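You operate a simulated robot arm through the tools that you are given. There is no shell and no other tool.

You run a simulated two-armed robot. Do the job below in one go: nothing can be reset, and whatever is moved stays where it is left.

JOB
Zero the visitor counter, click in both groups and put their cards away.
Fine: zero once; one click a visitor, as the yellow and orange group cards say; the cards go in the blue card tray. Set down upright: yellow group card, orange group card.

Only the result counts: the job must be done as asked and must still hold three seconds after the hand-in. Knocking over, shifting, dropping, spilling or breaking anything else fails it.

ROBOT AND FRAMES
Two 7-joint arms with fingered hands on one trunk that stands fixed in place. Base frame: the origin is at the foot of the trunk, x ahead of it, y to its left, z up; the work surface is at about z = 105.2. Readings come in cm, degrees, newtons and seconds.
The left shoulder is at [9, 12.8, 113.4], the right one opposite. Each reaches about 115.6 cm from its shoulder. Payload 5 kg a hand.
The TCP of each hand is the grasp point between the finger pads, 3.7 cm short of the fingertips. In the tool frame z runs along the fingers and y along their closing line. The gripper opens to 12.4 cm; its body begins 4.3 cm behind the TCP. The gripper is a hand of 3 fingers: y runs from the thumb to the fingers, the wrist lies at [-2.1, -11.6, -20.3] in the tool frame.
Orientation is that of the tool frame in the base frame, as [roll, pitch, yaw] about the fixed x, y, z axes, in that order (R = Rz(yaw) Ry(pitch) Rx(roll)). With the fingers straight down and the wrist toward the robot, the tool's x, y and z point along [0, 1, 0], [1, 0, 0] and [0, 0, -1] of the base frame.

CONTROLS
- The arms move only by the tool servo_tool. It takes "left_commands", "right_commands" or both (then of equal length, played together; a hand with none holds still); each is a list of rows, each an object (a shift or turn left out is 0) with "travel": the shift along the tool's x, y, z in cm, a list of three; "angular": the turn, a rotation vector about the tool's x, y, z in degrees, a list of three. In form: [{"travel": [dx, dy, dz], "angular": [ax, ay, az]}, ...]. A call has 1 to 20 rows; each row shifts and turns the commanded pose from where the row before left it, along the tool's axes as they then stand. Rows are played at 5 a second. More than 5 cm and 8.6 degrees between two rows, and nothing of the call is played. Where a pose cannot be reached the arm comes as near as it can. A force on the tool above 60 N (or 10 N above the force at the start of the call, whichever is more), or a blocked arm, ends the call early, and 0.2 s more pass. In this call time passes only in rows, and 0.2 s behind the last. It gives the time, the measured TCP pose, the force on the tool (base axes), the opening and the grip force at its end, in the units of the frame above (readings bear some noise), with the torque about the TCP (base axes, N m) and any sound that the robot's microphone picked up, and new pictures: "views" is both (left out), scene, wrist or none (wrist: the cameras of the hands that moved).
- Cameras (640 x 400 px; columns grow to the right, rows downward): "scene" is now at [25.88, 0.67, 133.67]; the picture's right is [0.08, -1.00, 0.00], its down [-0.18, -0.02, -0.98] and it looks along [0.98, 0.08, -0.18] (base axes); focal length 247 px, centre (320, 200). "left" rides on the left gripper at [-7.3, -10.4, -15.4] in its tool frame; the picture's right is [-0.83, -0.26, 0.49], its down [0.51, -0.72, 0.47] and it looks along [0.23, 0.64, 0.73] (tool axes); focal length 243 px, centre (320, 200). "right" rides on the right gripper at [7.2, -10.4, -15.4] in its tool frame; the picture's right is [-0.83, 0.26, -0.49], its down [-0.51, -0.72, 0.47] and it looks along [-0.23, 0.64, 0.73] (tool axes); focal length 243 px, centre (320, 200). There is no depth. A picture from a camera that has moved, and an enlarged one, comes with that camera's place and axes in the base frame and with its lens.
- raise_lower(by): moves the trunk up (or, below 0, down) by that many cm; the arms and the scene camera ride with it, the base frame stays. It gives what a move gives, with no picture.
- curl_fingers(index, middle, thumb_bend, thumb_turn, hand): sets how far each is bent, from 0 (flat) to 1 (curled in); at 0.3 the hand is open as for a grip, at 0.7 the pads meet at the TCP. One left out holds its place. A second passes; each finger stops where it meets its share of the squeeze, and holds until it gets a number again. It is the only way to open and close the hand. It gives what a move gives, with no picture; readings hold the bend of each and the force on the fingers (four entries, about 0 where the hand has none), thumb and palm. thumb_turn goes from beside the hand (0) to across from the fingers (1), as for a grip.
- turn_head(pan, tilt): turns the head with the scene camera to pan (to the left, within 80 degrees either way) and tilt (down, from -29 to 69), counted from straight ahead of the robot (the tilt from the chest, where the trunk bows). It gives what a move gives, and a new picture of the scene camera.
- enlarge(camera, box): a new picture of the part [left, top, right, bottom] of that camera's present view, enlarged. No time passes.
- sign_off(): hands the job in; it is judged then, once.

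Nothing tells you positions but the pictures and the camera data. Unless the task says otherwise, let go and move clear before handing in.

The tools are called after "Call:" as a command line: name --argument value ..., lists and objects as JSON in quotes. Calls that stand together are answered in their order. servo_tool: Moves the arms, as the interface text tells. Its arguments: {"type":"object","properties":{"left_commands":{"type":"array","items":{"type":"object","properties":{"travel":{"type":"array","items":{"type":"number"}},"angular":{"type":"array","items":{"type":"number"}}}}},"right_commands":{"type":"array","items":{"type":"object","properties":{"travel":{"type":"array","items":{"type":"number"}},"angular":{"type":"array","items":{"type":"number"}}}}},"views":{"type":"string","enum":["both","scene","wrist","none"]}},"required":[]} The other tools are called the same way: raise_lower (by) moves the trunk up or down; curl_fingers (index, middle, thumb_bend, thumb_turn, hand) moves the fingers one by one; turn_head (pan, tilt) turns the head that bears the scene camera; enlarge (camera, box) takes an enlarged picture of a part of a camera's view; sign_off () hands the job in.

At the start:

```text
t: 0.0
left_tcp_pos: [70.88, 39.48, 143.53]
left_orientation: [-180.0, 0.0, 89.9]
left_contact_force: [-0.4, -0.6, -0.5]
left_moment: [-0.02, 0.0, 0.0]
left_opening: 12.38
left_finger_force: 0.1
left_shape: jaw
left_bend: [0.3, 0.3, 0.3, 0.98]
left_finger forces: [0.1, 0.0, 0.0, 0.1, 0.0, 0.1]
right_tcp_pos: [72.77, -17.83, 136.16]
right_orientation: [-180.0, 0.0, 90.0]
right_contact_force: [-0.1, -0.8, 0.2]
right_moment: [-0.03, -0.01, 0.01]
right_opening: 12.36
right_finger_force: 0.1
right_shape: jaw
right_bend: [0.3, 0.3, 0.3, 0.98]
right_finger forces: [0.0, 0.0, 0.1, 0.0, 0.0, 0.1]
trunk travel left (down, up): [-32.5, 23.8]
head pan, tilt (commanded): [4.8, 10.3]
```

scene: 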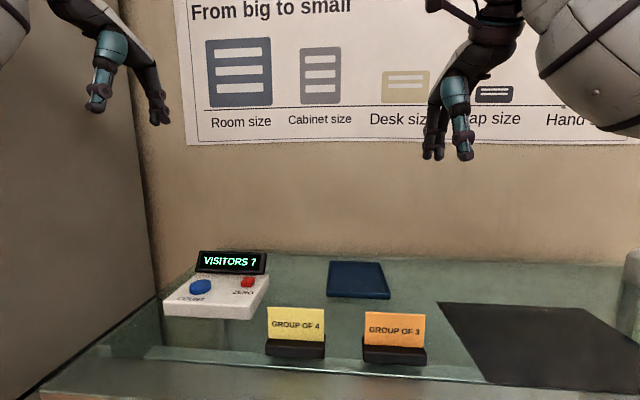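
right: 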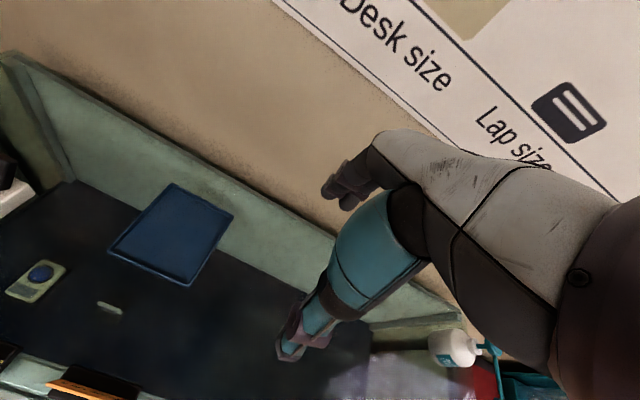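
left: 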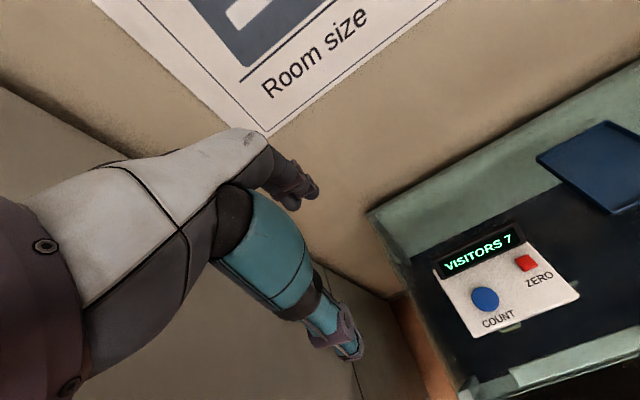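

I see a visitor counter with a display "VISITORS 7", a blue COUNT button and a red ZERO button, a yellow card (group of 4?), an orange card (group of 3?) and a blue tray. I'll look closer before moving.

Call:
enlarge --camera "scene" --box '[150, 230, 310, 330]'

Call:
enlarge --camera "scene" --box '[250, 290, 442, 380]'

Call:
turn_head --pan 0 --tilt 40

```text
4.00 times, centred on (230, 280) of scene
camera zoom: at [25.88, 0.67, 133.67], right [0.08, -1.0, 0.0], down [-0.18, -0.02, -0.98], along [0.98, 0.08, -0.18], focal length 990 px, centre (680, -120)
```

zoom: 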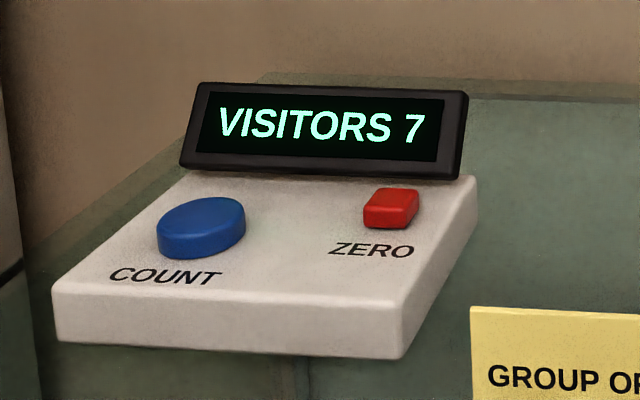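

```text
3.33 times, centred on (346, 335) of scene
camera zoom: at [25.88, 0.67, 133.67], right [0.08, -1.0, 0.0], down [-0.18, -0.02, -0.98], along [0.98, 0.08, -0.18], focal length 825 px, centre (233, -250)
```

zoom: 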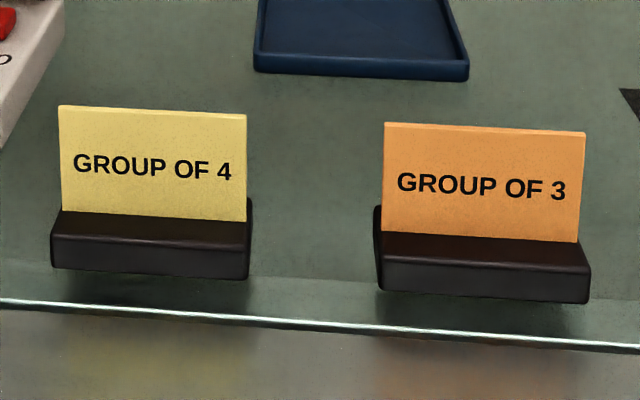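

```text
t: 0.9
left_tcp_pos: [70.91, 39.44, 143.6]
left_orientation: [180.0, 0.0, 90.0]
left_contact_force: [0.7, -1.3, 0.1]
left_moment: [-0.03, 0.02, 0.01]
left_opening: 12.37
left_finger_force: 0.0
left_shape: jaw
left_bend: [0.3, 0.3, 0.3, 0.98]
left_finger forces: [0.1, 0.0, 0.0, 0.0, 0.1, 0.0]
right_tcp_pos: [72.73, -17.87, 136.28]
right_orientation: [-180.0, 0.0, 90.1]
right_contact_force: [0.0, -0.8, -0.9]
right_moment: [-0.02, 0.02, 0.01]
right_opening: 12.36
right_finger_force: 0.0
right_shape: jaw
right_bend: [0.3, 0.3, 0.3, 0.98]
right_finger forces: [0.1, 0.0, 0.1, 0.0, 0.0, 0.1]
trunk travel left (down, up): [-32.5, 23.8]
head pan, tilt (commanded): [0.0, 40.0]
camera scene: at [25.11, -0.11, 128.96], right [0.0, -1.0, 0.0], down [-0.64, 0.0, -0.77], along [0.77, 0.0, -0.64], focal length 247 px, centre (320, 200)
```

scene: 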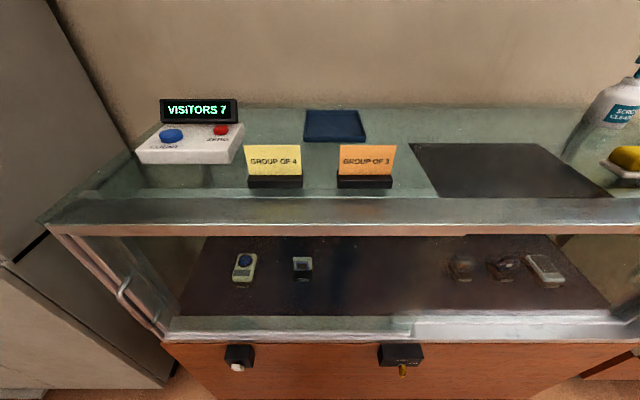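

The COUNT button top comes out near (67.3, 27.2, 109.2), the ZERO button near (69.8, 18.7, 109.2), the cards near x = 57 with y = ±7, and the tray over x 70–81, y −9 to 3. Next I'll shape the left hand for pressing and look at where the index fingertip ends up.

Call:
curl_fingers --hand "left" --index 0.3 --middle 1.0 --thumb_bend 0.3 --thumb_turn 0.0

Call:
servo_tool --left_commands '[{"travel": [-3, 0, 3]}, {"travel": [-3, 0, 3]}, {"travel": [-3, -2, 3]}, {"travel": [-2, -2, 3]}]' --views "both"

Call:
turn_head --pan 25 --tilt 10

```text
t: 1.9
left_tcp_pos: [70.81, 39.53, 143.59]
left_orientation: [180.0, 0.0, 89.9]
left_contact_force: [-1.1, -0.6, 1.0]
left_moment: [0.0, 0.02, 0.01]
left_opening: 17.8
left_finger_force: 0.0
left_shape: fingers
left_bend: [0.3, 1.0, 0.3, 0.0]
left_finger forces: [0.0, 0.0, 0.0, 0.1, 0.0, 0.1]
right_tcp_pos: [72.7, -17.86, 136.27]
right_orientation: [-180.0, 0.0, 90.1]
right_contact_force: [0.1, -0.2, 0.4]
right_moment: [0.02, 0.0, 0.03]
right_opening: 12.36
right_finger_force: 0.0
right_shape: jaw
right_bend: [0.3, 0.3, 0.3, 0.98]
right_finger forces: [0.0, 0.0, 0.0, 0.1, 0.1, 0.1]
trunk travel left (down, up): [-32.5, 23.8]
head pan, tilt (commanded): [0.0, 40.0]
```

```text
t: 3.0
left_tcp_pos: [66.61, 28.51, 131.77]
left_orientation: [180.0, 0.1, 90.1]
left_contact_force: [-0.3, -1.1, -0.2]
left_moment: [0.0, -0.03, 0.0]
left_opening: 17.78
left_finger_force: 0.1
left_shape: fingers
left_bend: [0.3, 1.0, 0.3, 0.0]
left_finger forces: [0.1, 0.0, 0.0, 0.0, 0.1, 0.0]
right_tcp_pos: [72.74, -17.8, 136.17]
right_orientation: [-180.0, 0.0, 90.0]
right_contact_force: [1.1, -0.4, 0.9]
right_moment: [-0.01, 0.02, 0.02]
right_opening: 12.38
right_finger_force: 0.1
right_shape: jaw
right_bend: [0.3, 0.3, 0.3, 0.98]
right_finger forces: [0.0, 0.1, 0.0, 0.0, 0.1, 0.1]
trunk travel left (down, up): [-32.5, 23.8]
head pan, tilt (commanded): [0.0, 40.0]
camera scene: at [25.14, -0.09, 128.95], right [0.0, -1.0, 0.0], down [-0.64, 0.0, -0.77], along [0.77, 0.0, -0.64], focal length 247 px, centre (320, 200)
camera left: at [56.22, 21.32, 147.18], right [-0.26, -0.83, -0.49], down [-0.72, 0.51, -0.47], along [0.64, 0.23, -0.73], focal length 243 px, centre (320, 200)
```

scene: 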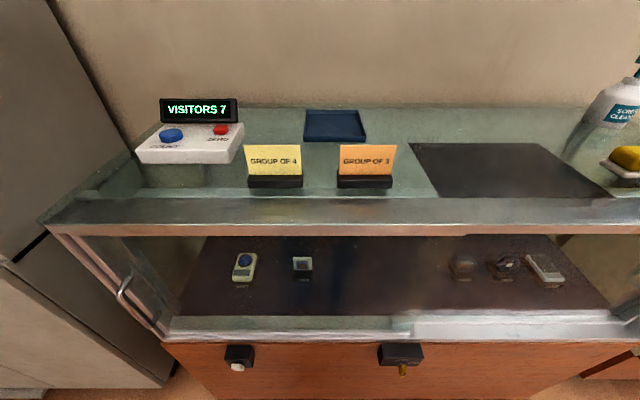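
left: 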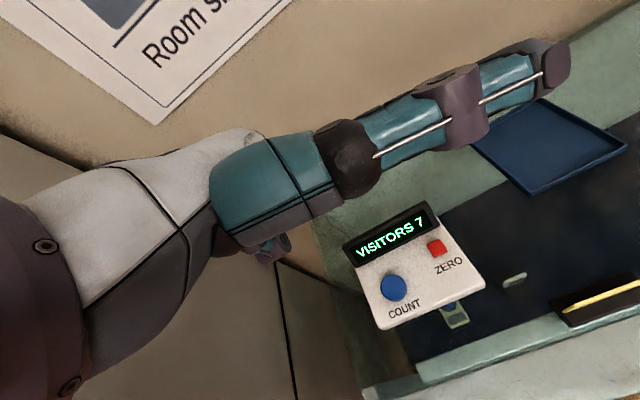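

```text
t: 3.9
left_tcp_pos: [66.57, 28.45, 131.96]
left_orientation: [-179.9, -0.1, 89.9]
left_contact_force: [-0.5, -0.8, 0.8]
left_moment: [0.0, 0.01, -0.04]
left_opening: 17.81
left_finger_force: 0.0
left_shape: fingers
left_bend: [0.3, 1.0, 0.3, 0.0]
left_finger forces: [0.0, 0.1, 0.0, 0.0, 0.0, 0.0]
right_tcp_pos: [72.79, -17.84, 136.31]
right_orientation: [-180.0, 0.0, 90.0]
right_contact_force: [0.8, 0.1, 0.2]
right_moment: [0.01, 0.0, -0.02]
right_opening: 12.37
right_finger_force: 0.1
right_shape: jaw
right_bend: [0.3, 0.3, 0.3, 0.98]
right_finger forces: [0.0, 0.0, 0.1, 0.1, 0.0, 0.1]
trunk travel left (down, up): [-32.5, 23.8]
head pan, tilt (commanded): [25.0, 10.0]
camera scene: at [25.02, 3.81, 133.72], right [0.42, -0.91, 0.0], down [-0.16, -0.07, -0.98], along [0.89, 0.42, -0.17], focal length 247 px, centre (320, 200)
```

scene: 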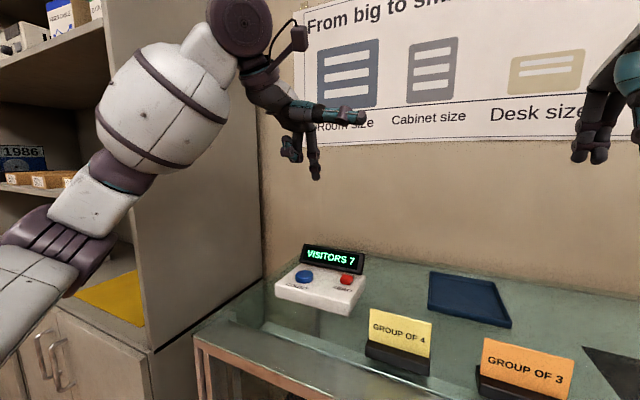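

The thumb now sticks out to the side, the index points down and the middle is curled. I'll enlarge the hand for a closer look.

Call:
enlarge --camera "scene" --box '[230, 60, 390, 200]'

```text
2.86 times, centred on (310, 130) of scene
camera zoom: at [25.02, 3.81, 133.72], right [0.42, -0.91, 0.0], down [-0.16, -0.07, -0.98], along [0.89, 0.42, -0.17], focal length 707 px, centre (349, 400)
```

zoom: 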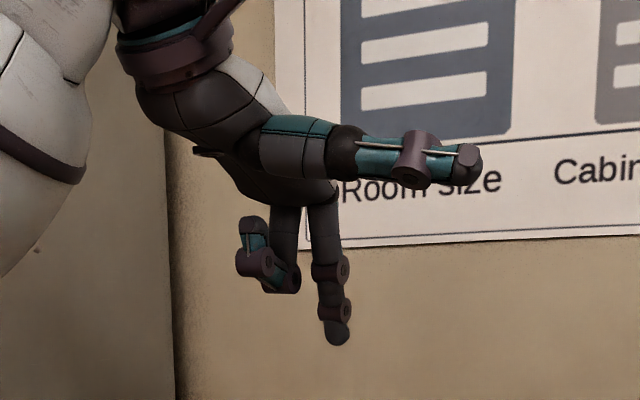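

I want the index fingertip's exact place in the tool frame, so I'll swing the thumb back for a moment so the wrist camera can see the tip.

Call:
curl_fingers --hand "left" --thumb_turn 1.0 --thumb_bend 0.0

Call:
enlarge --camera "left" --box '[200, 100, 440, 250]'

Call:
enlarge --camera "scene" --box '[230, 60, 390, 200]'

```text
t: 4.9
left_tcp_pos: [66.68, 28.38, 131.88]
left_orientation: [-179.9, 0.0, 90.0]
left_contact_force: [-0.4, 0.0, 0.7]
left_moment: [0.01, 0.03, -0.02]
left_opening: 15.3
left_finger_force: 0.0
left_shape: fingers
left_bend: [0.3, 1.0, 0.0, 0.95]
left_finger forces: [0.1, 0.1, 0.0, 0.0, 0.0, 0.0]
right_tcp_pos: [72.94, -17.88, 136.25]
right_orientation: [-180.0, 0.0, 90.0]
right_contact_force: [-0.1, 0.6, -0.5]
right_moment: [-0.01, -0.01, 0.02]
right_opening: 12.35
right_finger_force: 0.0
right_shape: jaw
right_bend: [0.3, 0.3, 0.3, 0.98]
right_finger forces: [0.0, 0.0, 0.0, 0.0, 0.1, 0.0]
trunk travel left (down, up): [-32.5, 23.8]
head pan, tilt (commanded): [25.0, 10.0]
```

```text
2.67 times, centred on (320, 175) of left
camera zoom: at [56.2, 21.3, 147.23], right [-0.26, -0.83, -0.49], down [-0.72, 0.51, -0.47], along [0.64, 0.23, -0.73], focal length 647 px, centre (320, 267)
```

zoom: 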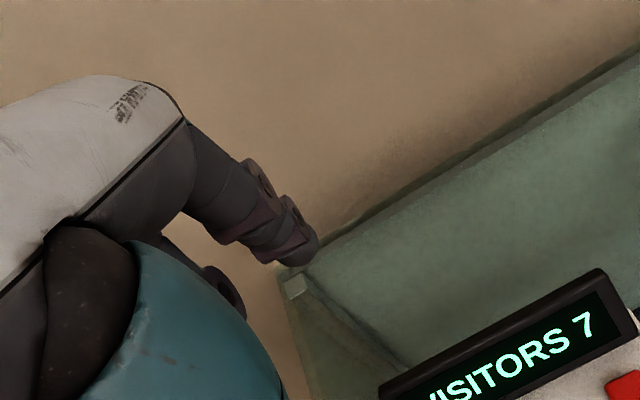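

```text
2.86 times, centred on (310, 130) of scene
camera zoom: at [25.03, 3.82, 133.73], right [0.42, -0.91, 0.0], down [-0.16, -0.07, -0.98], along [0.89, 0.42, -0.17], focal length 707 px, centre (349, 400)
```

zoom: 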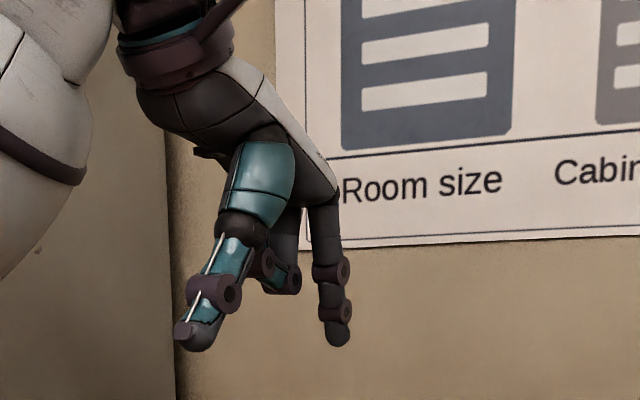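

The index tip sits at about tool (−1.1, +6.3, +3.3). I'll tuck the thumb aside again and hover the tip over the red ZERO button.

Call:
curl_fingers --hand "left" --thumb_turn 0.0 --thumb_bend 0.3

Call:
turn_head --pan 15 --tilt 25

Call:
servo_tool --left_commands '[{"travel": [-2.15, -0.8, 2.5]}, {"travel": [-2.15, -0.8, 2.5]}, {"travel": [-2.15, -0.8, 2.5]}, {"travel": [-2.15, -0.7, 2.5]}]' --views "both"

```text
t: 5.9
left_tcp_pos: [66.7, 28.42, 131.87]
left_orientation: [180.0, -0.1, 90.0]
left_contact_force: [0.6, 0.3, -0.8]
left_moment: [0.0, -0.02, -0.03]
left_opening: 17.86
left_finger_force: 0.1
left_shape: fingers
left_bend: [0.3, 1.0, 0.3, 0.0]
left_finger forces: [0.0, 0.0, 0.1, 0.0, 0.0, 0.1]
right_tcp_pos: [72.72, -17.95, 136.07]
right_orientation: [180.0, 0.0, 89.9]
right_contact_force: [0.0, -0.3, 0.1]
right_moment: [-0.01, -0.01, -0.01]
right_opening: 12.37
right_finger_force: 0.1
right_shape: jaw
right_bend: [0.3, 0.3, 0.3, 0.98]
right_finger forces: [0.1, 0.0, 0.1, 0.0, 0.0, 0.1]
trunk travel left (down, up): [-32.5, 23.8]
head pan, tilt (commanded): [25.0, 10.0]
```

```text
t: 6.7
left_tcp_pos: [66.65, 28.45, 131.87]
left_orientation: [-180.0, 0.0, 90.0]
left_contact_force: [-0.4, 0.1, -0.4]
left_moment: [0.0, -0.02, 0.02]
left_opening: 17.88
left_finger_force: 0.1
left_shape: fingers
left_bend: [0.3, 1.0, 0.3, 0.0]
left_finger forces: [0.0, 0.0, 0.0, 0.0, 0.0, 0.0]
right_tcp_pos: [72.81, -17.89, 136.22]
right_orientation: [179.9, 0.0, 90.0]
right_contact_force: [-0.7, -0.1, -0.7]
right_moment: [-0.02, -0.01, 0.01]
right_opening: 12.35
right_finger_force: 0.1
right_shape: jaw
right_bend: [0.3, 0.3, 0.3, 0.98]
right_finger forces: [0.0, 0.0, 0.0, 0.1, 0.0, 0.1]
trunk travel left (down, up): [-32.5, 23.8]
head pan, tilt (commanded): [15.0, 25.0]
camera scene: at [25.51, 2.28, 131.3], right [0.26, -0.97, 0.0], down [-0.41, -0.11, -0.91], along [0.88, 0.24, -0.42], focal length 247 px, centre (320, 200)
```

scene: 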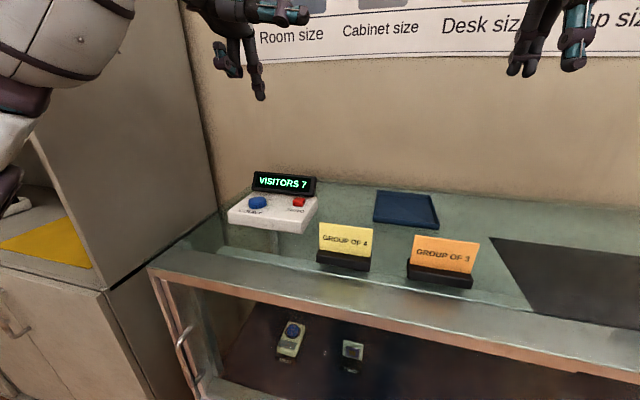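

```text
t: 7.7
left_tcp_pos: [63.89, 19.78, 121.52]
left_orientation: [179.9, 0.0, 90.1]
left_contact_force: [0.4, -0.1, -0.6]
left_moment: [0.04, 0.03, -0.01]
left_opening: 17.83
left_finger_force: 0.1
left_shape: fingers
left_bend: [0.3, 1.0, 0.3, 0.0]
left_finger forces: [0.1, 0.0, 0.0, 0.1, 0.0, 0.0]
right_tcp_pos: [72.88, -17.9, 136.13]
right_orientation: [-180.0, 0.1, 90.0]
right_contact_force: [0.2, -0.6, -0.7]
right_moment: [0.0, 0.0, 0.04]
right_opening: 12.38
right_finger_force: 0.0
right_shape: jaw
right_bend: [0.3, 0.3, 0.3, 0.98]
right_finger forces: [0.1, 0.0, 0.1, 0.0, 0.0, 0.0]
trunk travel left (down, up): [-32.5, 23.8]
head pan, tilt (commanded): [15.0, 25.0]
camera scene: at [25.59, 2.24, 131.27], right [0.26, -0.97, 0.0], down [-0.41, -0.11, -0.91], along [0.88, 0.24, -0.42], focal length 247 px, centre (320, 200)
camera left: at [53.46, 12.56, 136.74], right [-0.26, -0.83, -0.49], down [-0.72, 0.51, -0.47], along [0.64, 0.23, -0.73], focal length 243 px, centre (320, 200)
```

scene: 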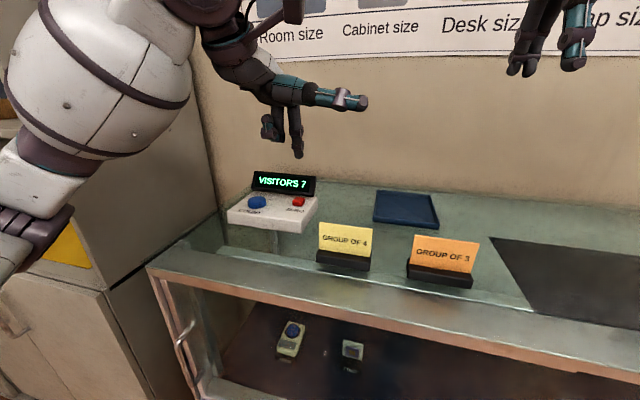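
left: 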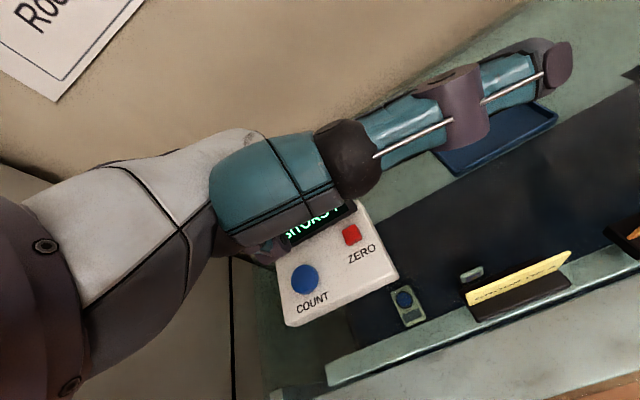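

The tip hovers over ZERO at about (70.1, 18.7, 118.2). I'll drop to about 1 cm above the button and check.

Call:
servo_tool --left_commands '[{"travel": [0, -0.2, 2.5]}, {"travel": [0, 0, 2.5]}, {"travel": [0, 0, 2.0]}, {"travel": [0, 0, 0.4]}]' --views "both"

Call:
enlarge --camera "scene" --box '[215, 140, 343, 240]'

```text
t: 8.7
left_tcp_pos: [63.65, 19.76, 114.13]
left_orientation: [-179.9, 0.1, 90.0]
left_contact_force: [-0.1, 0.1, -0.5]
left_moment: [0.01, -0.02, 0.02]
left_opening: 17.86
left_finger_force: 0.1
left_shape: fingers
left_bend: [0.3, 1.0, 0.3, 0.0]
left_finger forces: [0.0, 0.0, 0.0, 0.1, 0.1, 0.1]
right_tcp_pos: [72.91, -17.95, 136.17]
right_orientation: [179.9, 0.1, 90.0]
right_contact_force: [-0.3, 0.3, 0.2]
right_moment: [0.0, -0.03, -0.01]
right_opening: 12.35
right_finger_force: 0.1
right_shape: jaw
right_bend: [0.3, 0.3, 0.3, 0.98]
right_finger forces: [0.0, 0.0, 0.0, 0.0, 0.1, 0.0]
trunk travel left (down, up): [-32.5, 23.8]
head pan, tilt (commanded): [15.0, 25.0]
camera scene: at [25.53, 2.27, 131.29], right [0.26, -0.97, 0.0], down [-0.41, -0.11, -0.91], along [0.88, 0.23, -0.42], focal length 247 px, centre (320, 200)
camera left: at [53.15, 12.66, 129.48], right [-0.26, -0.83, -0.49], down [-0.72, 0.51, -0.47], along [0.64, 0.23, -0.73], focal length 243 px, centre (320, 200)
```

scene: 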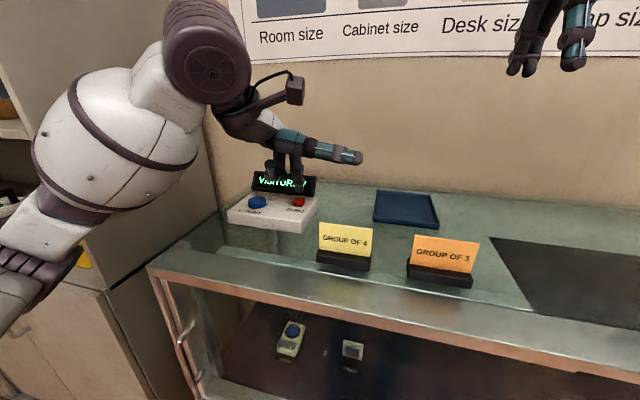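
left: 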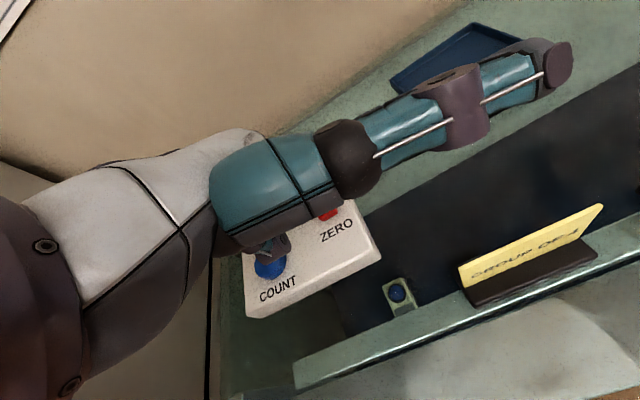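

```text
4.00 times, centred on (279, 190) of scene
camera zoom: at [25.53, 2.27, 131.29], right [0.26, -0.97, 0.0], down [-0.41, -0.11, -0.91], along [0.88, 0.23, -0.42], focal length 990 px, centre (484, 240)
```

zoom: 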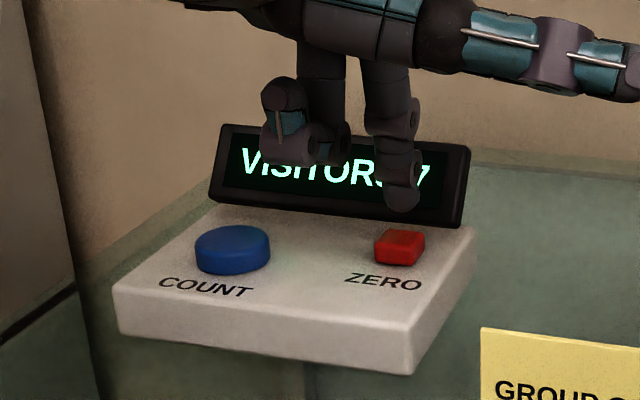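

The tip is directly above the red button with about 1.7 cm of gap. I'll creep down while watching force and sound.

Call:
servo_tool --left_commands '[{"travel": [0.1, 0, 0.7]}, {"travel": [0, 0, 0.5]}]' --views "none"

Call:
enlarge --camera "scene" --box '[215, 140, 343, 240]'

```text
t: 9.3
left_tcp_pos: [63.49, 19.83, 112.98]
left_orientation: [180.0, -0.1, 89.9]
left_contact_force: [-0.1, 0.5, 0.9]
left_moment: [0.0, -0.04, 0.04]
left_opening: 17.83
left_finger_force: 0.3
left_shape: fingers
left_bend: [0.3, 1.0, 0.3, 0.0]
left_finger forces: [0.7, 0.0, 0.0, 0.0, 0.0, 0.0]
right_tcp_pos: [72.66, -17.95, 136.23]
right_orientation: [180.0, 0.0, 90.0]
right_contact_force: [0.4, -0.5, 0.0]
right_moment: [-0.02, 0.0, -0.01]
right_opening: 12.38
right_finger_force: 0.0
right_shape: jaw
right_bend: [0.3, 0.3, 0.3, 0.98]
right_finger forces: [0.1, 0.0, 0.0, 0.0, 0.0, 0.0]
trunk travel left (down, up): [-32.5, 23.8]
head pan, tilt (commanded): [15.0, 25.0]
```

```text
4.00 times, centred on (279, 190) of scene
camera zoom: at [25.51, 2.27, 131.29], right [0.26, -0.97, 0.0], down [-0.41, -0.11, -0.91], along [0.88, 0.23, -0.42], focal length 990 px, centre (484, 240)
```

zoom: 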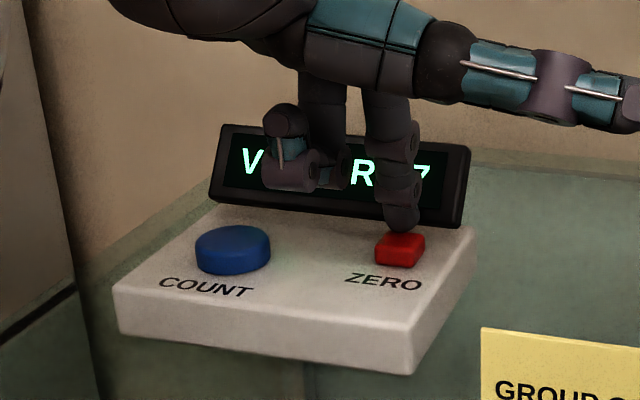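

Contact has just begun (0.7 N on the index), slightly toward the rear of the button. I'll lift a little, shift 0.5 cm toward the robot, and then press gently.

Call:
servo_tool --left_commands '[{"travel": [0, 0, -0.5]}, {"travel": [0, -0.5, 0]}, {"travel": [0, 0, 0.4]}]' --views "none"

Call:
enlarge --camera "scene" --box '[215, 140, 343, 240]'

```text
t: 10.1
left_tcp_pos: [63.18, 19.95, 112.97]
left_orientation: [-179.9, 0.0, 90.0]
left_contact_force: [0.4, -0.4, 0.4]
left_moment: [0.01, -0.03, 0.01]
left_opening: 17.87
left_finger_force: 0.1
left_shape: fingers
left_bend: [0.3, 1.0, 0.3, 0.0]
left_finger forces: [0.2, 0.1, 0.0, 0.0, 0.1, 0.0]
right_tcp_pos: [72.78, -17.87, 136.22]
right_orientation: [179.9, 0.0, 90.0]
right_contact_force: [-0.1, 0.2, -0.1]
right_moment: [0.01, 0.0, 0.03]
right_opening: 12.37
right_finger_force: 0.1
right_shape: jaw
right_bend: [0.3, 0.3, 0.3, 0.98]
right_finger forces: [0.0, 0.0, 0.0, 0.0, 0.0, 0.1]
trunk travel left (down, up): [-32.5, 23.8]
head pan, tilt (commanded): [15.0, 25.0]
```

```text
4.00 times, centred on (279, 190) of scene
camera zoom: at [25.54, 2.28, 131.28], right [0.26, -0.97, 0.0], down [-0.41, -0.11, -0.91], along [0.88, 0.23, -0.42], focal length 990 px, centre (484, 240)
```

zoom: 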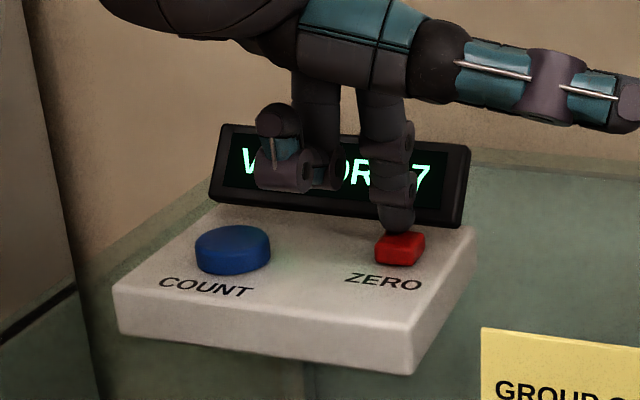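

The tip is now better placed on the button and the display still reads 7. I'll press a little further and watch for force and a click.

Call:
servo_tool --left_commands '[{"travel": [-0.15, 0, 0.25]}]' --views "none"

```text
t: 10.5
left_tcp_pos: [63.01, 19.93, 112.79]
left_orientation: [180.0, 0.0, 90.1]
left_contact_force: [0.0, 0.7, 0.3]
left_moment: [0.04, -0.08, 0.03]
left_opening: 17.86
left_finger_force: 0.5
left_shape: fingers
left_bend: [0.3, 1.0, 0.3, 0.0]
left_finger forces: [0.9, 0.1, 0.0, 0.0, 0.0, 0.0]
right_tcp_pos: [72.63, -17.84, 136.16]
right_orientation: [180.0, 0.1, 90.0]
right_contact_force: [0.2, 0.0, -0.1]
right_moment: [-0.02, -0.02, 0.0]
right_opening: 12.37
right_finger_force: 0.0
right_shape: jaw
right_bend: [0.3, 0.3, 0.3, 0.98]
right_finger forces: [0.0, 0.0, 0.1, 0.0, 0.1, 0.0]
trunk travel left (down, up): [-32.5, 23.8]
head pan, tilt (commanded): [15.0, 25.0]
```

Call:
servo_tool --left_commands '[{"travel": [0, 0, 0.2]}]' --views "none"

Call:
enlarge --camera "scene" --box '[215, 140, 343, 240]'

```text
t: 10.9
left_tcp_pos: [63.1, 19.93, 112.73]
left_orientation: [180.0, 0.0, 90.2]
left_contact_force: [-0.5, -0.2, 1.7]
left_moment: [0.02, -0.15, 0.05]
left_opening: 17.89
left_finger_force: 0.0
left_shape: fingers
left_bend: [0.3, 1.0, 0.3, 0.0]
left_finger forces: [1.6, 0.1, 0.1, 0.1, 0.0, 0.0]
right_tcp_pos: [72.77, -17.93, 136.1]
right_orientation: [179.9, 0.0, 90.0]
right_contact_force: [-0.4, -0.7, -0.6]
right_moment: [0.01, 0.0, 0.0]
right_opening: 12.37
right_finger_force: 0.1
right_shape: jaw
right_bend: [0.3, 0.3, 0.3, 0.98]
right_finger forces: [0.1, 0.0, 0.1, 0.0, 0.1, 0.0]
trunk travel left (down, up): [-32.5, 23.8]
head pan, tilt (commanded): [15.0, 25.0]
heard: click
```

```text
4.00 times, centred on (279, 190) of scene
camera zoom: at [25.49, 2.28, 131.3], right [0.26, -0.97, 0.0], down [-0.41, -0.11, -0.91], along [0.88, 0.23, -0.42], focal length 990 px, centre (484, 240)
```

zoom: 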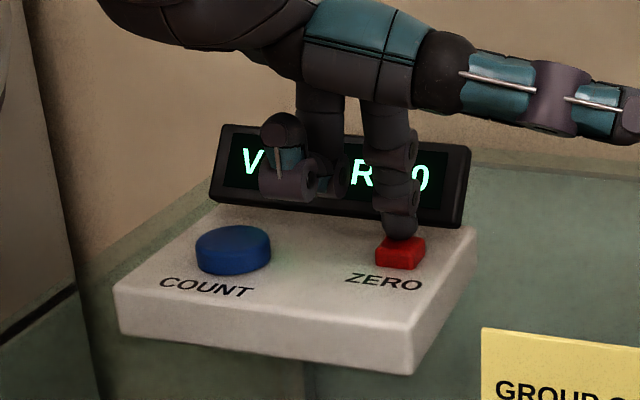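

Heard a click and the display now reads 0. I'll lift off and move over the blue COUNT button.

Call:
servo_tool --left_commands '[{"travel": [0, 0, -1.5]}, {"travel": [0, 0, -1.5]}, {"travel": [2.8, -0.7, 0]}, {"travel": [2.8, -0.7, 0]}, {"travel": [2.7, -0.7, 0]}, {"travel": [0, 0, 0.5]}]' --views "wrist"

Call:
enlarge --camera "scene" --box '[215, 140, 343, 240]'

```text
t: 12.3
left_tcp_pos: [60.88, 28.23, 115.31]
left_orientation: [-180.0, -0.1, 90.0]
left_contact_force: [-0.6, 0.1, -0.8]
left_moment: [0.0, -0.02, 0.01]
left_opening: 17.87
left_finger_force: 0.1
left_shape: fingers
left_bend: [0.3, 1.0, 0.3, 0.0]
left_finger forces: [0.0, 0.0, 0.0, 0.1, 0.0, 0.0]
right_tcp_pos: [72.79, -17.96, 136.09]
right_orientation: [180.0, 0.0, 90.0]
right_contact_force: [0.0, -0.1, 0.0]
right_moment: [0.0, 0.07, 0.01]
right_opening: 12.34
right_finger_force: 0.1
right_shape: jaw
right_bend: [0.3, 0.3, 0.3, 0.98]
right_finger forces: [0.1, 0.0, 0.0, 0.0, 0.1, 0.0]
trunk travel left (down, up): [-32.5, 23.8]
head pan, tilt (commanded): [15.0, 25.0]
camera left: at [50.55, 20.97, 130.58], right [-0.26, -0.83, -0.49], down [-0.72, 0.51, -0.47], along [0.64, 0.23, -0.73], focal length 243 px, centre (320, 200)
```

left: 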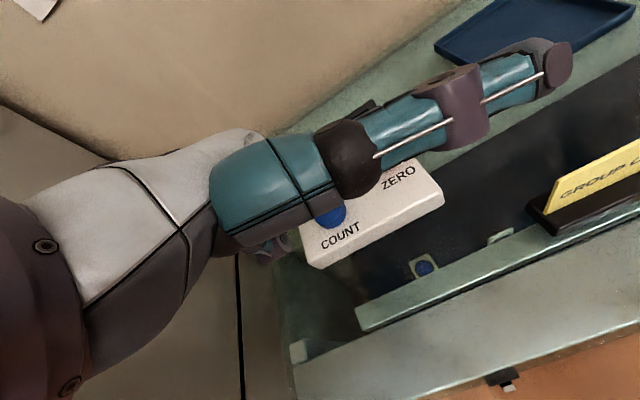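

```text
4.00 times, centred on (279, 190) of scene
camera zoom: at [25.57, 2.25, 131.27], right [0.26, -0.97, 0.0], down [-0.41, -0.11, -0.91], along [0.88, 0.24, -0.42], focal length 990 px, centre (484, 240)
```

zoom: 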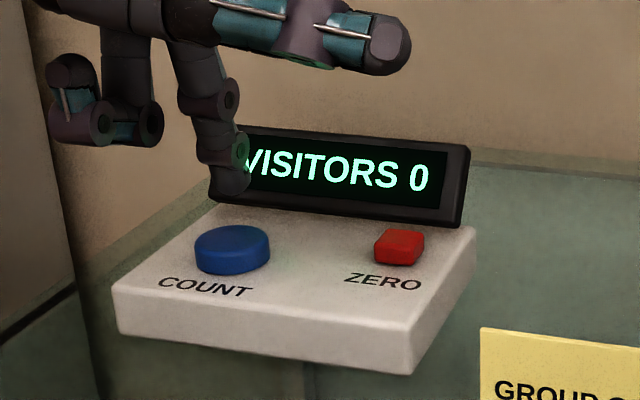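

The display reads "VISITORS 0" and the tip is over COUNT. I'll come down to just above contact.

Call:
servo_tool --left_commands '[{"travel": [-0.1, 0, 1.2]}, {"travel": [0, 0, 0.8]}, {"travel": [0, 0, 0.3]}]' --views "none"

Call:
enlarge --camera "scene" --box '[215, 140, 343, 240]'

```text
t: 13.1
left_tcp_pos: [60.95, 28.08, 112.88]
left_orientation: [-180.0, 0.0, 89.9]
left_contact_force: [-0.8, -0.8, 0.8]
left_moment: [-0.04, -0.03, -0.03]
left_opening: 17.85
left_finger_force: 0.4
left_shape: fingers
left_bend: [0.3, 1.0, 0.3, 0.0]
left_finger forces: [0.7, 0.0, 0.0, 0.0, 0.1, 0.0]
right_tcp_pos: [72.81, -17.94, 136.24]
right_orientation: [180.0, -0.1, 90.1]
right_contact_force: [0.1, 1.0, -1.0]
right_moment: [0.04, -0.01, -0.01]
right_opening: 12.36
right_finger_force: 0.1
right_shape: jaw
right_bend: [0.3, 0.3, 0.3, 0.98]
right_finger forces: [0.0, 0.1, 0.1, 0.1, 0.0, 0.0]
trunk travel left (down, up): [-32.5, 23.8]
head pan, tilt (commanded): [15.0, 25.0]
```

```text
4.00 times, centred on (279, 190) of scene
camera zoom: at [25.48, 2.28, 131.3], right [0.26, -0.97, 0.0], down [-0.41, -0.11, -0.91], along [0.88, 0.23, -0.42], focal length 990 px, centre (484, 240)
```

zoom: 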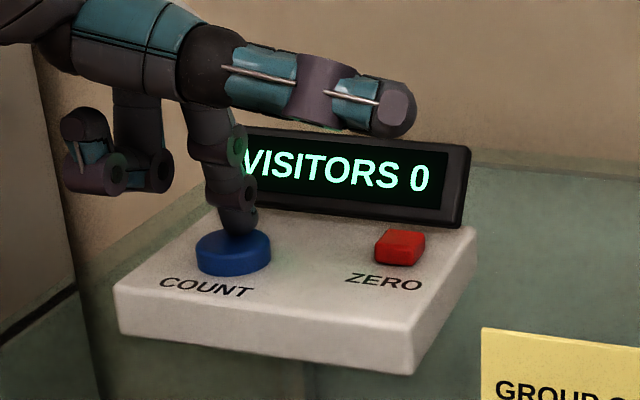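

Light contact on COUNT, roughly centred; the display still shows 0. I'll press in small steps.

Call:
servo_tool --left_commands '[{"travel": [0, 0, 0.25]}]' --views "none"

Call:
enlarge --camera "scene" --box '[215, 140, 343, 240]'

```text
t: 13.5
left_tcp_pos: [61.02, 28.04, 112.7]
left_orientation: [179.9, 0.0, 90.1]
left_contact_force: [-0.3, 0.0, 1.1]
left_moment: [-0.03, -0.08, -0.01]
left_opening: 17.89
left_finger_force: 1.1
left_shape: fingers
left_bend: [0.3, 1.0, 0.3, 0.0]
left_finger forces: [1.6, 0.1, 0.0, 0.1, 0.1, 0.1]
right_tcp_pos: [72.82, -17.9, 136.17]
right_orientation: [179.8, 0.0, 90.0]
right_contact_force: [0.9, 0.1, 0.0]
right_moment: [0.02, -0.02, 0.0]
right_opening: 12.36
right_finger_force: 0.0
right_shape: jaw
right_bend: [0.3, 0.3, 0.3, 0.98]
right_finger forces: [0.0, 0.1, 0.1, 0.0, 0.1, 0.0]
trunk travel left (down, up): [-32.5, 23.8]
head pan, tilt (commanded): [15.0, 25.0]
heard: click
```

```text
4.00 times, centred on (279, 190) of scene
camera zoom: at [25.49, 2.27, 131.29], right [0.26, -0.97, 0.0], down [-0.41, -0.11, -0.91], along [0.88, 0.23, -0.42], focal length 990 px, centre (484, 240)
```

zoom: 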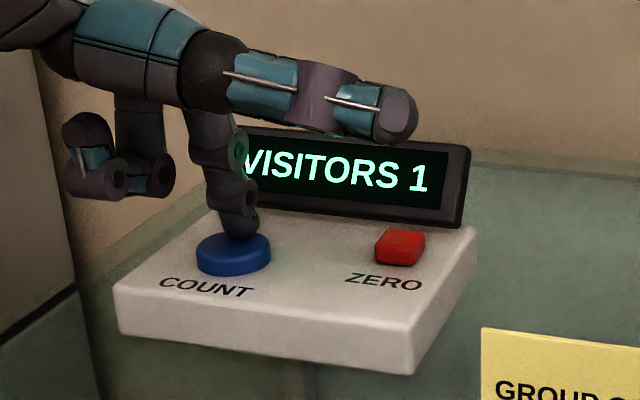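

VISITORS 1 after one click. I'll release fully and press again, checking the count each time.

Call:
servo_tool --left_commands '[{"travel": [0, 0, -0.6]}, {"travel": [0, 0, -0.4]}, {"travel": [0, 0, 0]}, {"travel": [0, 0, 0.6]}, {"travel": [0, 0, 0.4]}, {"travel": [0, 0, 0.03]}]' --views "none"

Call:
enlarge --camera "scene" --box '[215, 140, 343, 240]'

```text
t: 14.9
left_tcp_pos: [60.99, 27.97, 112.63]
left_orientation: [180.0, 0.0, 90.2]
left_contact_force: [-0.1, -0.7, 3.0]
left_moment: [0.0, -0.12, -0.01]
left_opening: 17.86
left_finger_force: 1.4
left_shape: fingers
left_bend: [0.3, 1.0, 0.3, 0.0]
left_finger forces: [2.0, 0.0, 0.0, 0.0, 0.0, 0.1]
right_tcp_pos: [72.71, -17.96, 136.15]
right_orientation: [180.0, 0.1, 90.0]
right_contact_force: [0.7, -0.2, 0.3]
right_moment: [0.01, 0.04, 0.04]
right_opening: 12.38
right_finger_force: 0.0
right_shape: jaw
right_bend: [0.3, 0.3, 0.3, 0.98]
right_finger forces: [0.0, 0.0, 0.0, 0.0, 0.1, 0.1]
trunk travel left (down, up): [-32.5, 23.8]
head pan, tilt (commanded): [15.0, 25.0]
heard: click
```

```text
4.00 times, centred on (279, 190) of scene
camera zoom: at [25.49, 2.26, 131.29], right [0.26, -0.97, 0.0], down [-0.41, -0.11, -0.91], along [0.88, 0.23, -0.42], focal length 990 px, centre (484, 240)
```

zoom: 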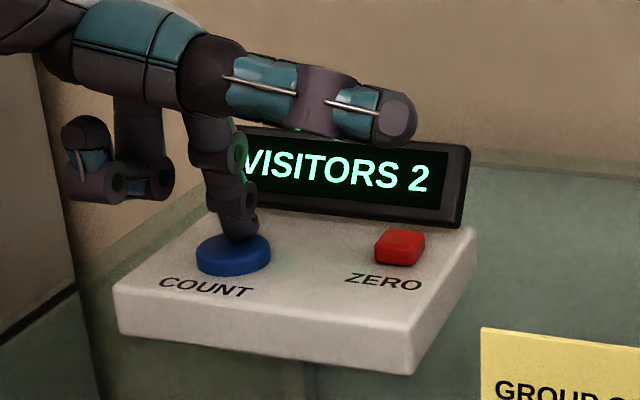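

VISITORS 2. The same cycle works, so I'll repeat it for click 3.

Call:
servo_tool --left_commands '[{"travel": [0, 0, -0.6]}, {"travel": [0, 0, -0.4]}, {"travel": [0, 0, 0]}, {"travel": [0, 0, 0.6]}, {"travel": [0, 0, 0.4]}, {"travel": [0, 0, 0]}]' --views "none"

Call:
enlarge --camera "scene" --box '[215, 140, 343, 240]'

```text
t: 16.3
left_tcp_pos: [61.06, 28.01, 112.55]
left_orientation: [180.0, 0.0, 90.1]
left_contact_force: [-0.7, 0.6, 2.0]
left_moment: [-0.03, -0.12, -0.02]
left_opening: 17.87
left_finger_force: 0.9
left_shape: fingers
left_bend: [0.3, 1.0, 0.3, 0.0]
left_finger forces: [2.1, 0.1, 0.1, 0.1, 0.1, 0.0]
right_tcp_pos: [72.8, -18.02, 136.08]
right_orientation: [-180.0, -0.1, 89.9]
right_contact_force: [0.0, 0.8, 0.3]
right_moment: [0.01, -0.05, 0.07]
right_opening: 12.35
right_finger_force: 0.1
right_shape: jaw
right_bend: [0.3, 0.3, 0.3, 0.98]
right_finger forces: [0.0, 0.0, 0.0, 0.0, 0.1, 0.1]
trunk travel left (down, up): [-32.5, 23.8]
head pan, tilt (commanded): [15.0, 25.0]
heard: click
```

```text
4.00 times, centred on (279, 190) of scene
camera zoom: at [25.48, 2.27, 131.3], right [0.26, -0.97, 0.0], down [-0.41, -0.11, -0.91], along [0.88, 0.23, -0.42], focal length 990 px, centre (484, 240)
```

zoom: 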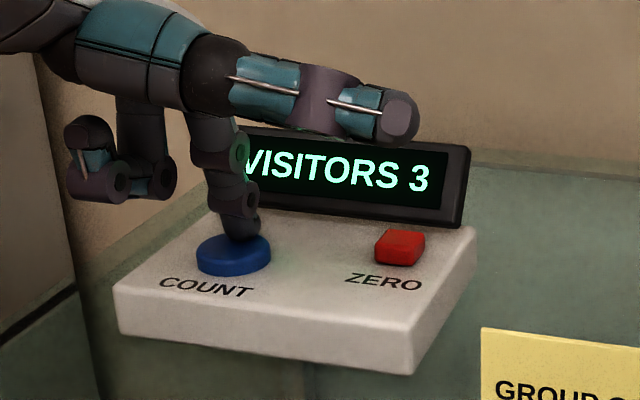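

VISITORS 3. Next is click 4.

Call:
servo_tool --left_commands '[{"travel": [0, 0, -0.6]}, {"travel": [0, 0, -0.4]}, {"travel": [0, 0, 0]}, {"travel": [0, 0, 0.6]}, {"travel": [0, 0, 0.4]}, {"travel": [0, 0, 0]}]' --views "none"

Call:
enlarge --camera "scene" --box '[215, 140, 343, 240]'

```text
t: 17.7
left_tcp_pos: [61.08, 27.95, 112.58]
left_orientation: [-180.0, 0.0, 90.0]
left_contact_force: [0.2, 0.1, 1.8]
left_moment: [-0.01, -0.15, 0.03]
left_opening: 17.87
left_finger_force: 0.8
left_shape: fingers
left_bend: [0.3, 1.0, 0.3, 0.0]
left_finger forces: [1.8, 0.0, 0.0, 0.0, 0.0, 0.0]
right_tcp_pos: [72.79, -17.94, 136.19]
right_orientation: [-180.0, 0.0, 90.1]
right_contact_force: [0.7, -1.0, -0.3]
right_moment: [0.01, -0.02, 0.0]
right_opening: 12.38
right_finger_force: 0.0
right_shape: jaw
right_bend: [0.3, 0.3, 0.3, 0.98]
right_finger forces: [0.1, 0.0, 0.1, 0.0, 0.0, 0.1]
trunk travel left (down, up): [-32.5, 23.8]
head pan, tilt (commanded): [15.0, 25.0]
heard: click
```

```text
4.00 times, centred on (279, 190) of scene
camera zoom: at [25.49, 2.27, 131.29], right [0.26, -0.97, 0.0], down [-0.41, -0.11, -0.91], along [0.88, 0.23, -0.42], focal length 990 px, centre (484, 240)
```

zoom: 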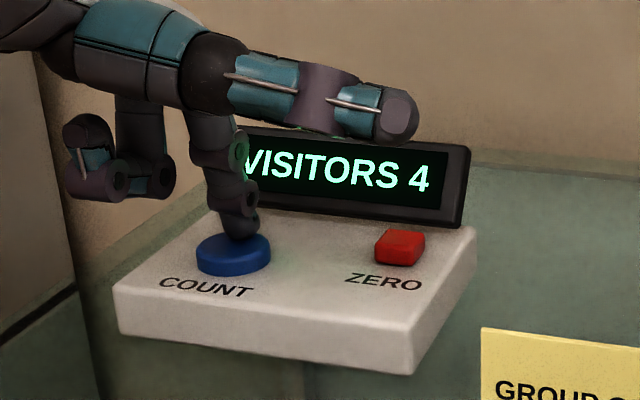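

VISITORS 4. Now click 5.

Call:
servo_tool --left_commands '[{"travel": [0, 0, -0.6]}, {"travel": [0, 0, -0.4]}, {"travel": [0, 0, 0]}, {"travel": [0, 0, 0.6]}, {"travel": [0, 0, 0.4]}, {"travel": [0, 0, 0]}]' --views "none"

Call:
enlarge --camera "scene" --box '[215, 140, 343, 240]'

```text
t: 19.1
left_tcp_pos: [60.84, 27.95, 112.63]
left_orientation: [180.0, 0.0, 90.0]
left_contact_force: [0.4, 0.2, 2.4]
left_moment: [-0.01, -0.15, 0.02]
left_opening: 17.88
left_finger_force: 1.0
left_shape: fingers
left_bend: [0.3, 1.0, 0.3, 0.0]
left_finger forces: [1.9, 0.0, 0.0, 0.1, 0.1, 0.0]
right_tcp_pos: [72.73, -17.9, 136.13]
right_orientation: [180.0, 0.0, 90.1]
right_contact_force: [0.0, -0.9, -0.1]
right_moment: [-0.04, 0.01, 0.04]
right_opening: 12.38
right_finger_force: 0.0
right_shape: jaw
right_bend: [0.3, 0.3, 0.3, 0.98]
right_finger forces: [0.0, 0.0, 0.0, 0.0, 0.1, 0.0]
trunk travel left (down, up): [-32.5, 23.8]
head pan, tilt (commanded): [15.0, 25.0]
heard: click
```

```text
4.00 times, centred on (279, 190) of scene
camera zoom: at [25.5, 2.27, 131.29], right [0.26, -0.97, 0.0], down [-0.41, -0.11, -0.91], along [0.88, 0.23, -0.42], focal length 990 px, centre (484, 240)
```

zoom: 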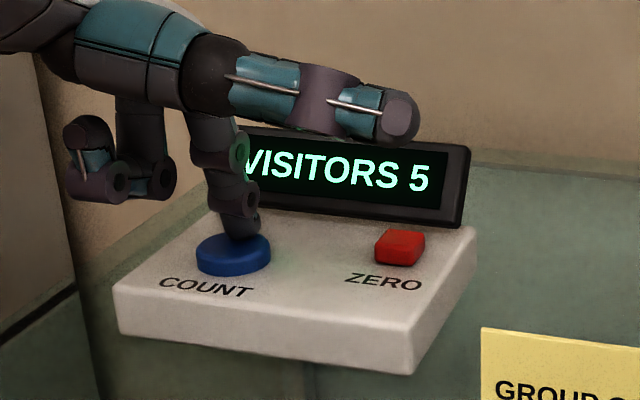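

VISITORS 5. Now click 6.

Call:
servo_tool --left_commands '[{"travel": [0, 0, -0.6]}, {"travel": [0, 0, -0.4]}, {"travel": [0, 0, 0]}, {"travel": [0, 0, 0.6]}, {"travel": [0, 0, 0.4]}, {"travel": [0, 0, 0]}]' --views "none"

Call:
enlarge --camera "scene" --box '[215, 140, 343, 240]'

```text
t: 20.5
left_tcp_pos: [61.06, 28.08, 112.71]
left_orientation: [179.9, 0.0, 90.1]
left_contact_force: [-0.3, -0.8, 1.7]
left_moment: [-0.02, -0.15, 0.0]
left_opening: 17.85
left_finger_force: 0.6
left_shape: fingers
left_bend: [0.3, 1.0, 0.3, 0.0]
left_finger forces: [1.8, 0.0, 0.0, 0.0, 0.1, 0.0]
right_tcp_pos: [72.83, -17.96, 136.28]
right_orientation: [180.0, 0.1, 90.0]
right_contact_force: [-0.2, 0.7, 1.2]
right_moment: [-0.02, 0.0, -0.02]
right_opening: 12.39
right_finger_force: 0.0
right_shape: jaw
right_bend: [0.3, 0.3, 0.3, 0.98]
right_finger forces: [0.0, 0.0, 0.0, 0.1, 0.0, 0.1]
trunk travel left (down, up): [-32.5, 23.8]
head pan, tilt (commanded): [15.0, 25.0]
heard: click
```

```text
4.00 times, centred on (279, 190) of scene
camera zoom: at [25.5, 2.26, 131.29], right [0.26, -0.97, 0.0], down [-0.41, -0.11, -0.91], along [0.88, 0.23, -0.42], focal length 990 px, centre (484, 240)
```

zoom: 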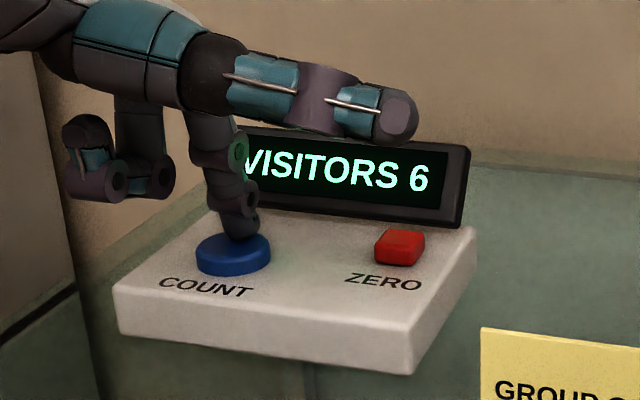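

VISITORS 6. One last click makes 7 (4 + 3).

Call:
servo_tool --left_commands '[{"travel": [0, 0, -0.6]}, {"travel": [0, 0, -0.4]}, {"travel": [0, 0, 0]}, {"travel": [0, 0, 0.6]}, {"travel": [0, 0, 0.4]}, {"travel": [0, 0, 0]}]' --views "none"

Call:
enlarge --camera "scene" --box '[215, 140, 343, 240]'

```text
t: 21.9
left_tcp_pos: [61.05, 28.11, 112.6]
left_orientation: [-180.0, 0.0, 90.0]
left_contact_force: [0.1, -0.3, 1.7]
left_moment: [-0.01, -0.15, -0.04]
left_opening: 17.89
left_finger_force: 0.6
left_shape: fingers
left_bend: [0.3, 1.0, 0.3, 0.0]
left_finger forces: [1.7, 0.0, 0.1, 0.1, 0.0, 0.1]
right_tcp_pos: [72.8, -17.92, 136.15]
right_orientation: [-179.9, 0.0, 90.0]
right_contact_force: [0.5, 0.2, -0.1]
right_moment: [0.01, 0.0, -0.04]
right_opening: 12.36
right_finger_force: 0.0
right_shape: jaw
right_bend: [0.3, 0.3, 0.3, 0.98]
right_finger forces: [0.0, 0.0, 0.0, 0.0, 0.1, 0.0]
trunk travel left (down, up): [-32.5, 23.8]
head pan, tilt (commanded): [15.0, 25.0]
heard: click
```

```text
4.00 times, centred on (279, 190) of scene
camera zoom: at [25.5, 2.26, 131.29], right [0.26, -0.97, 0.0], down [-0.41, -0.11, -0.91], along [0.88, 0.23, -0.42], focal length 990 px, centre (484, 240)
```

zoom: 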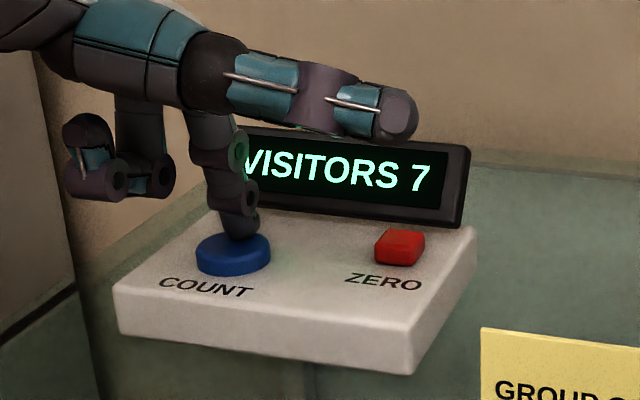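

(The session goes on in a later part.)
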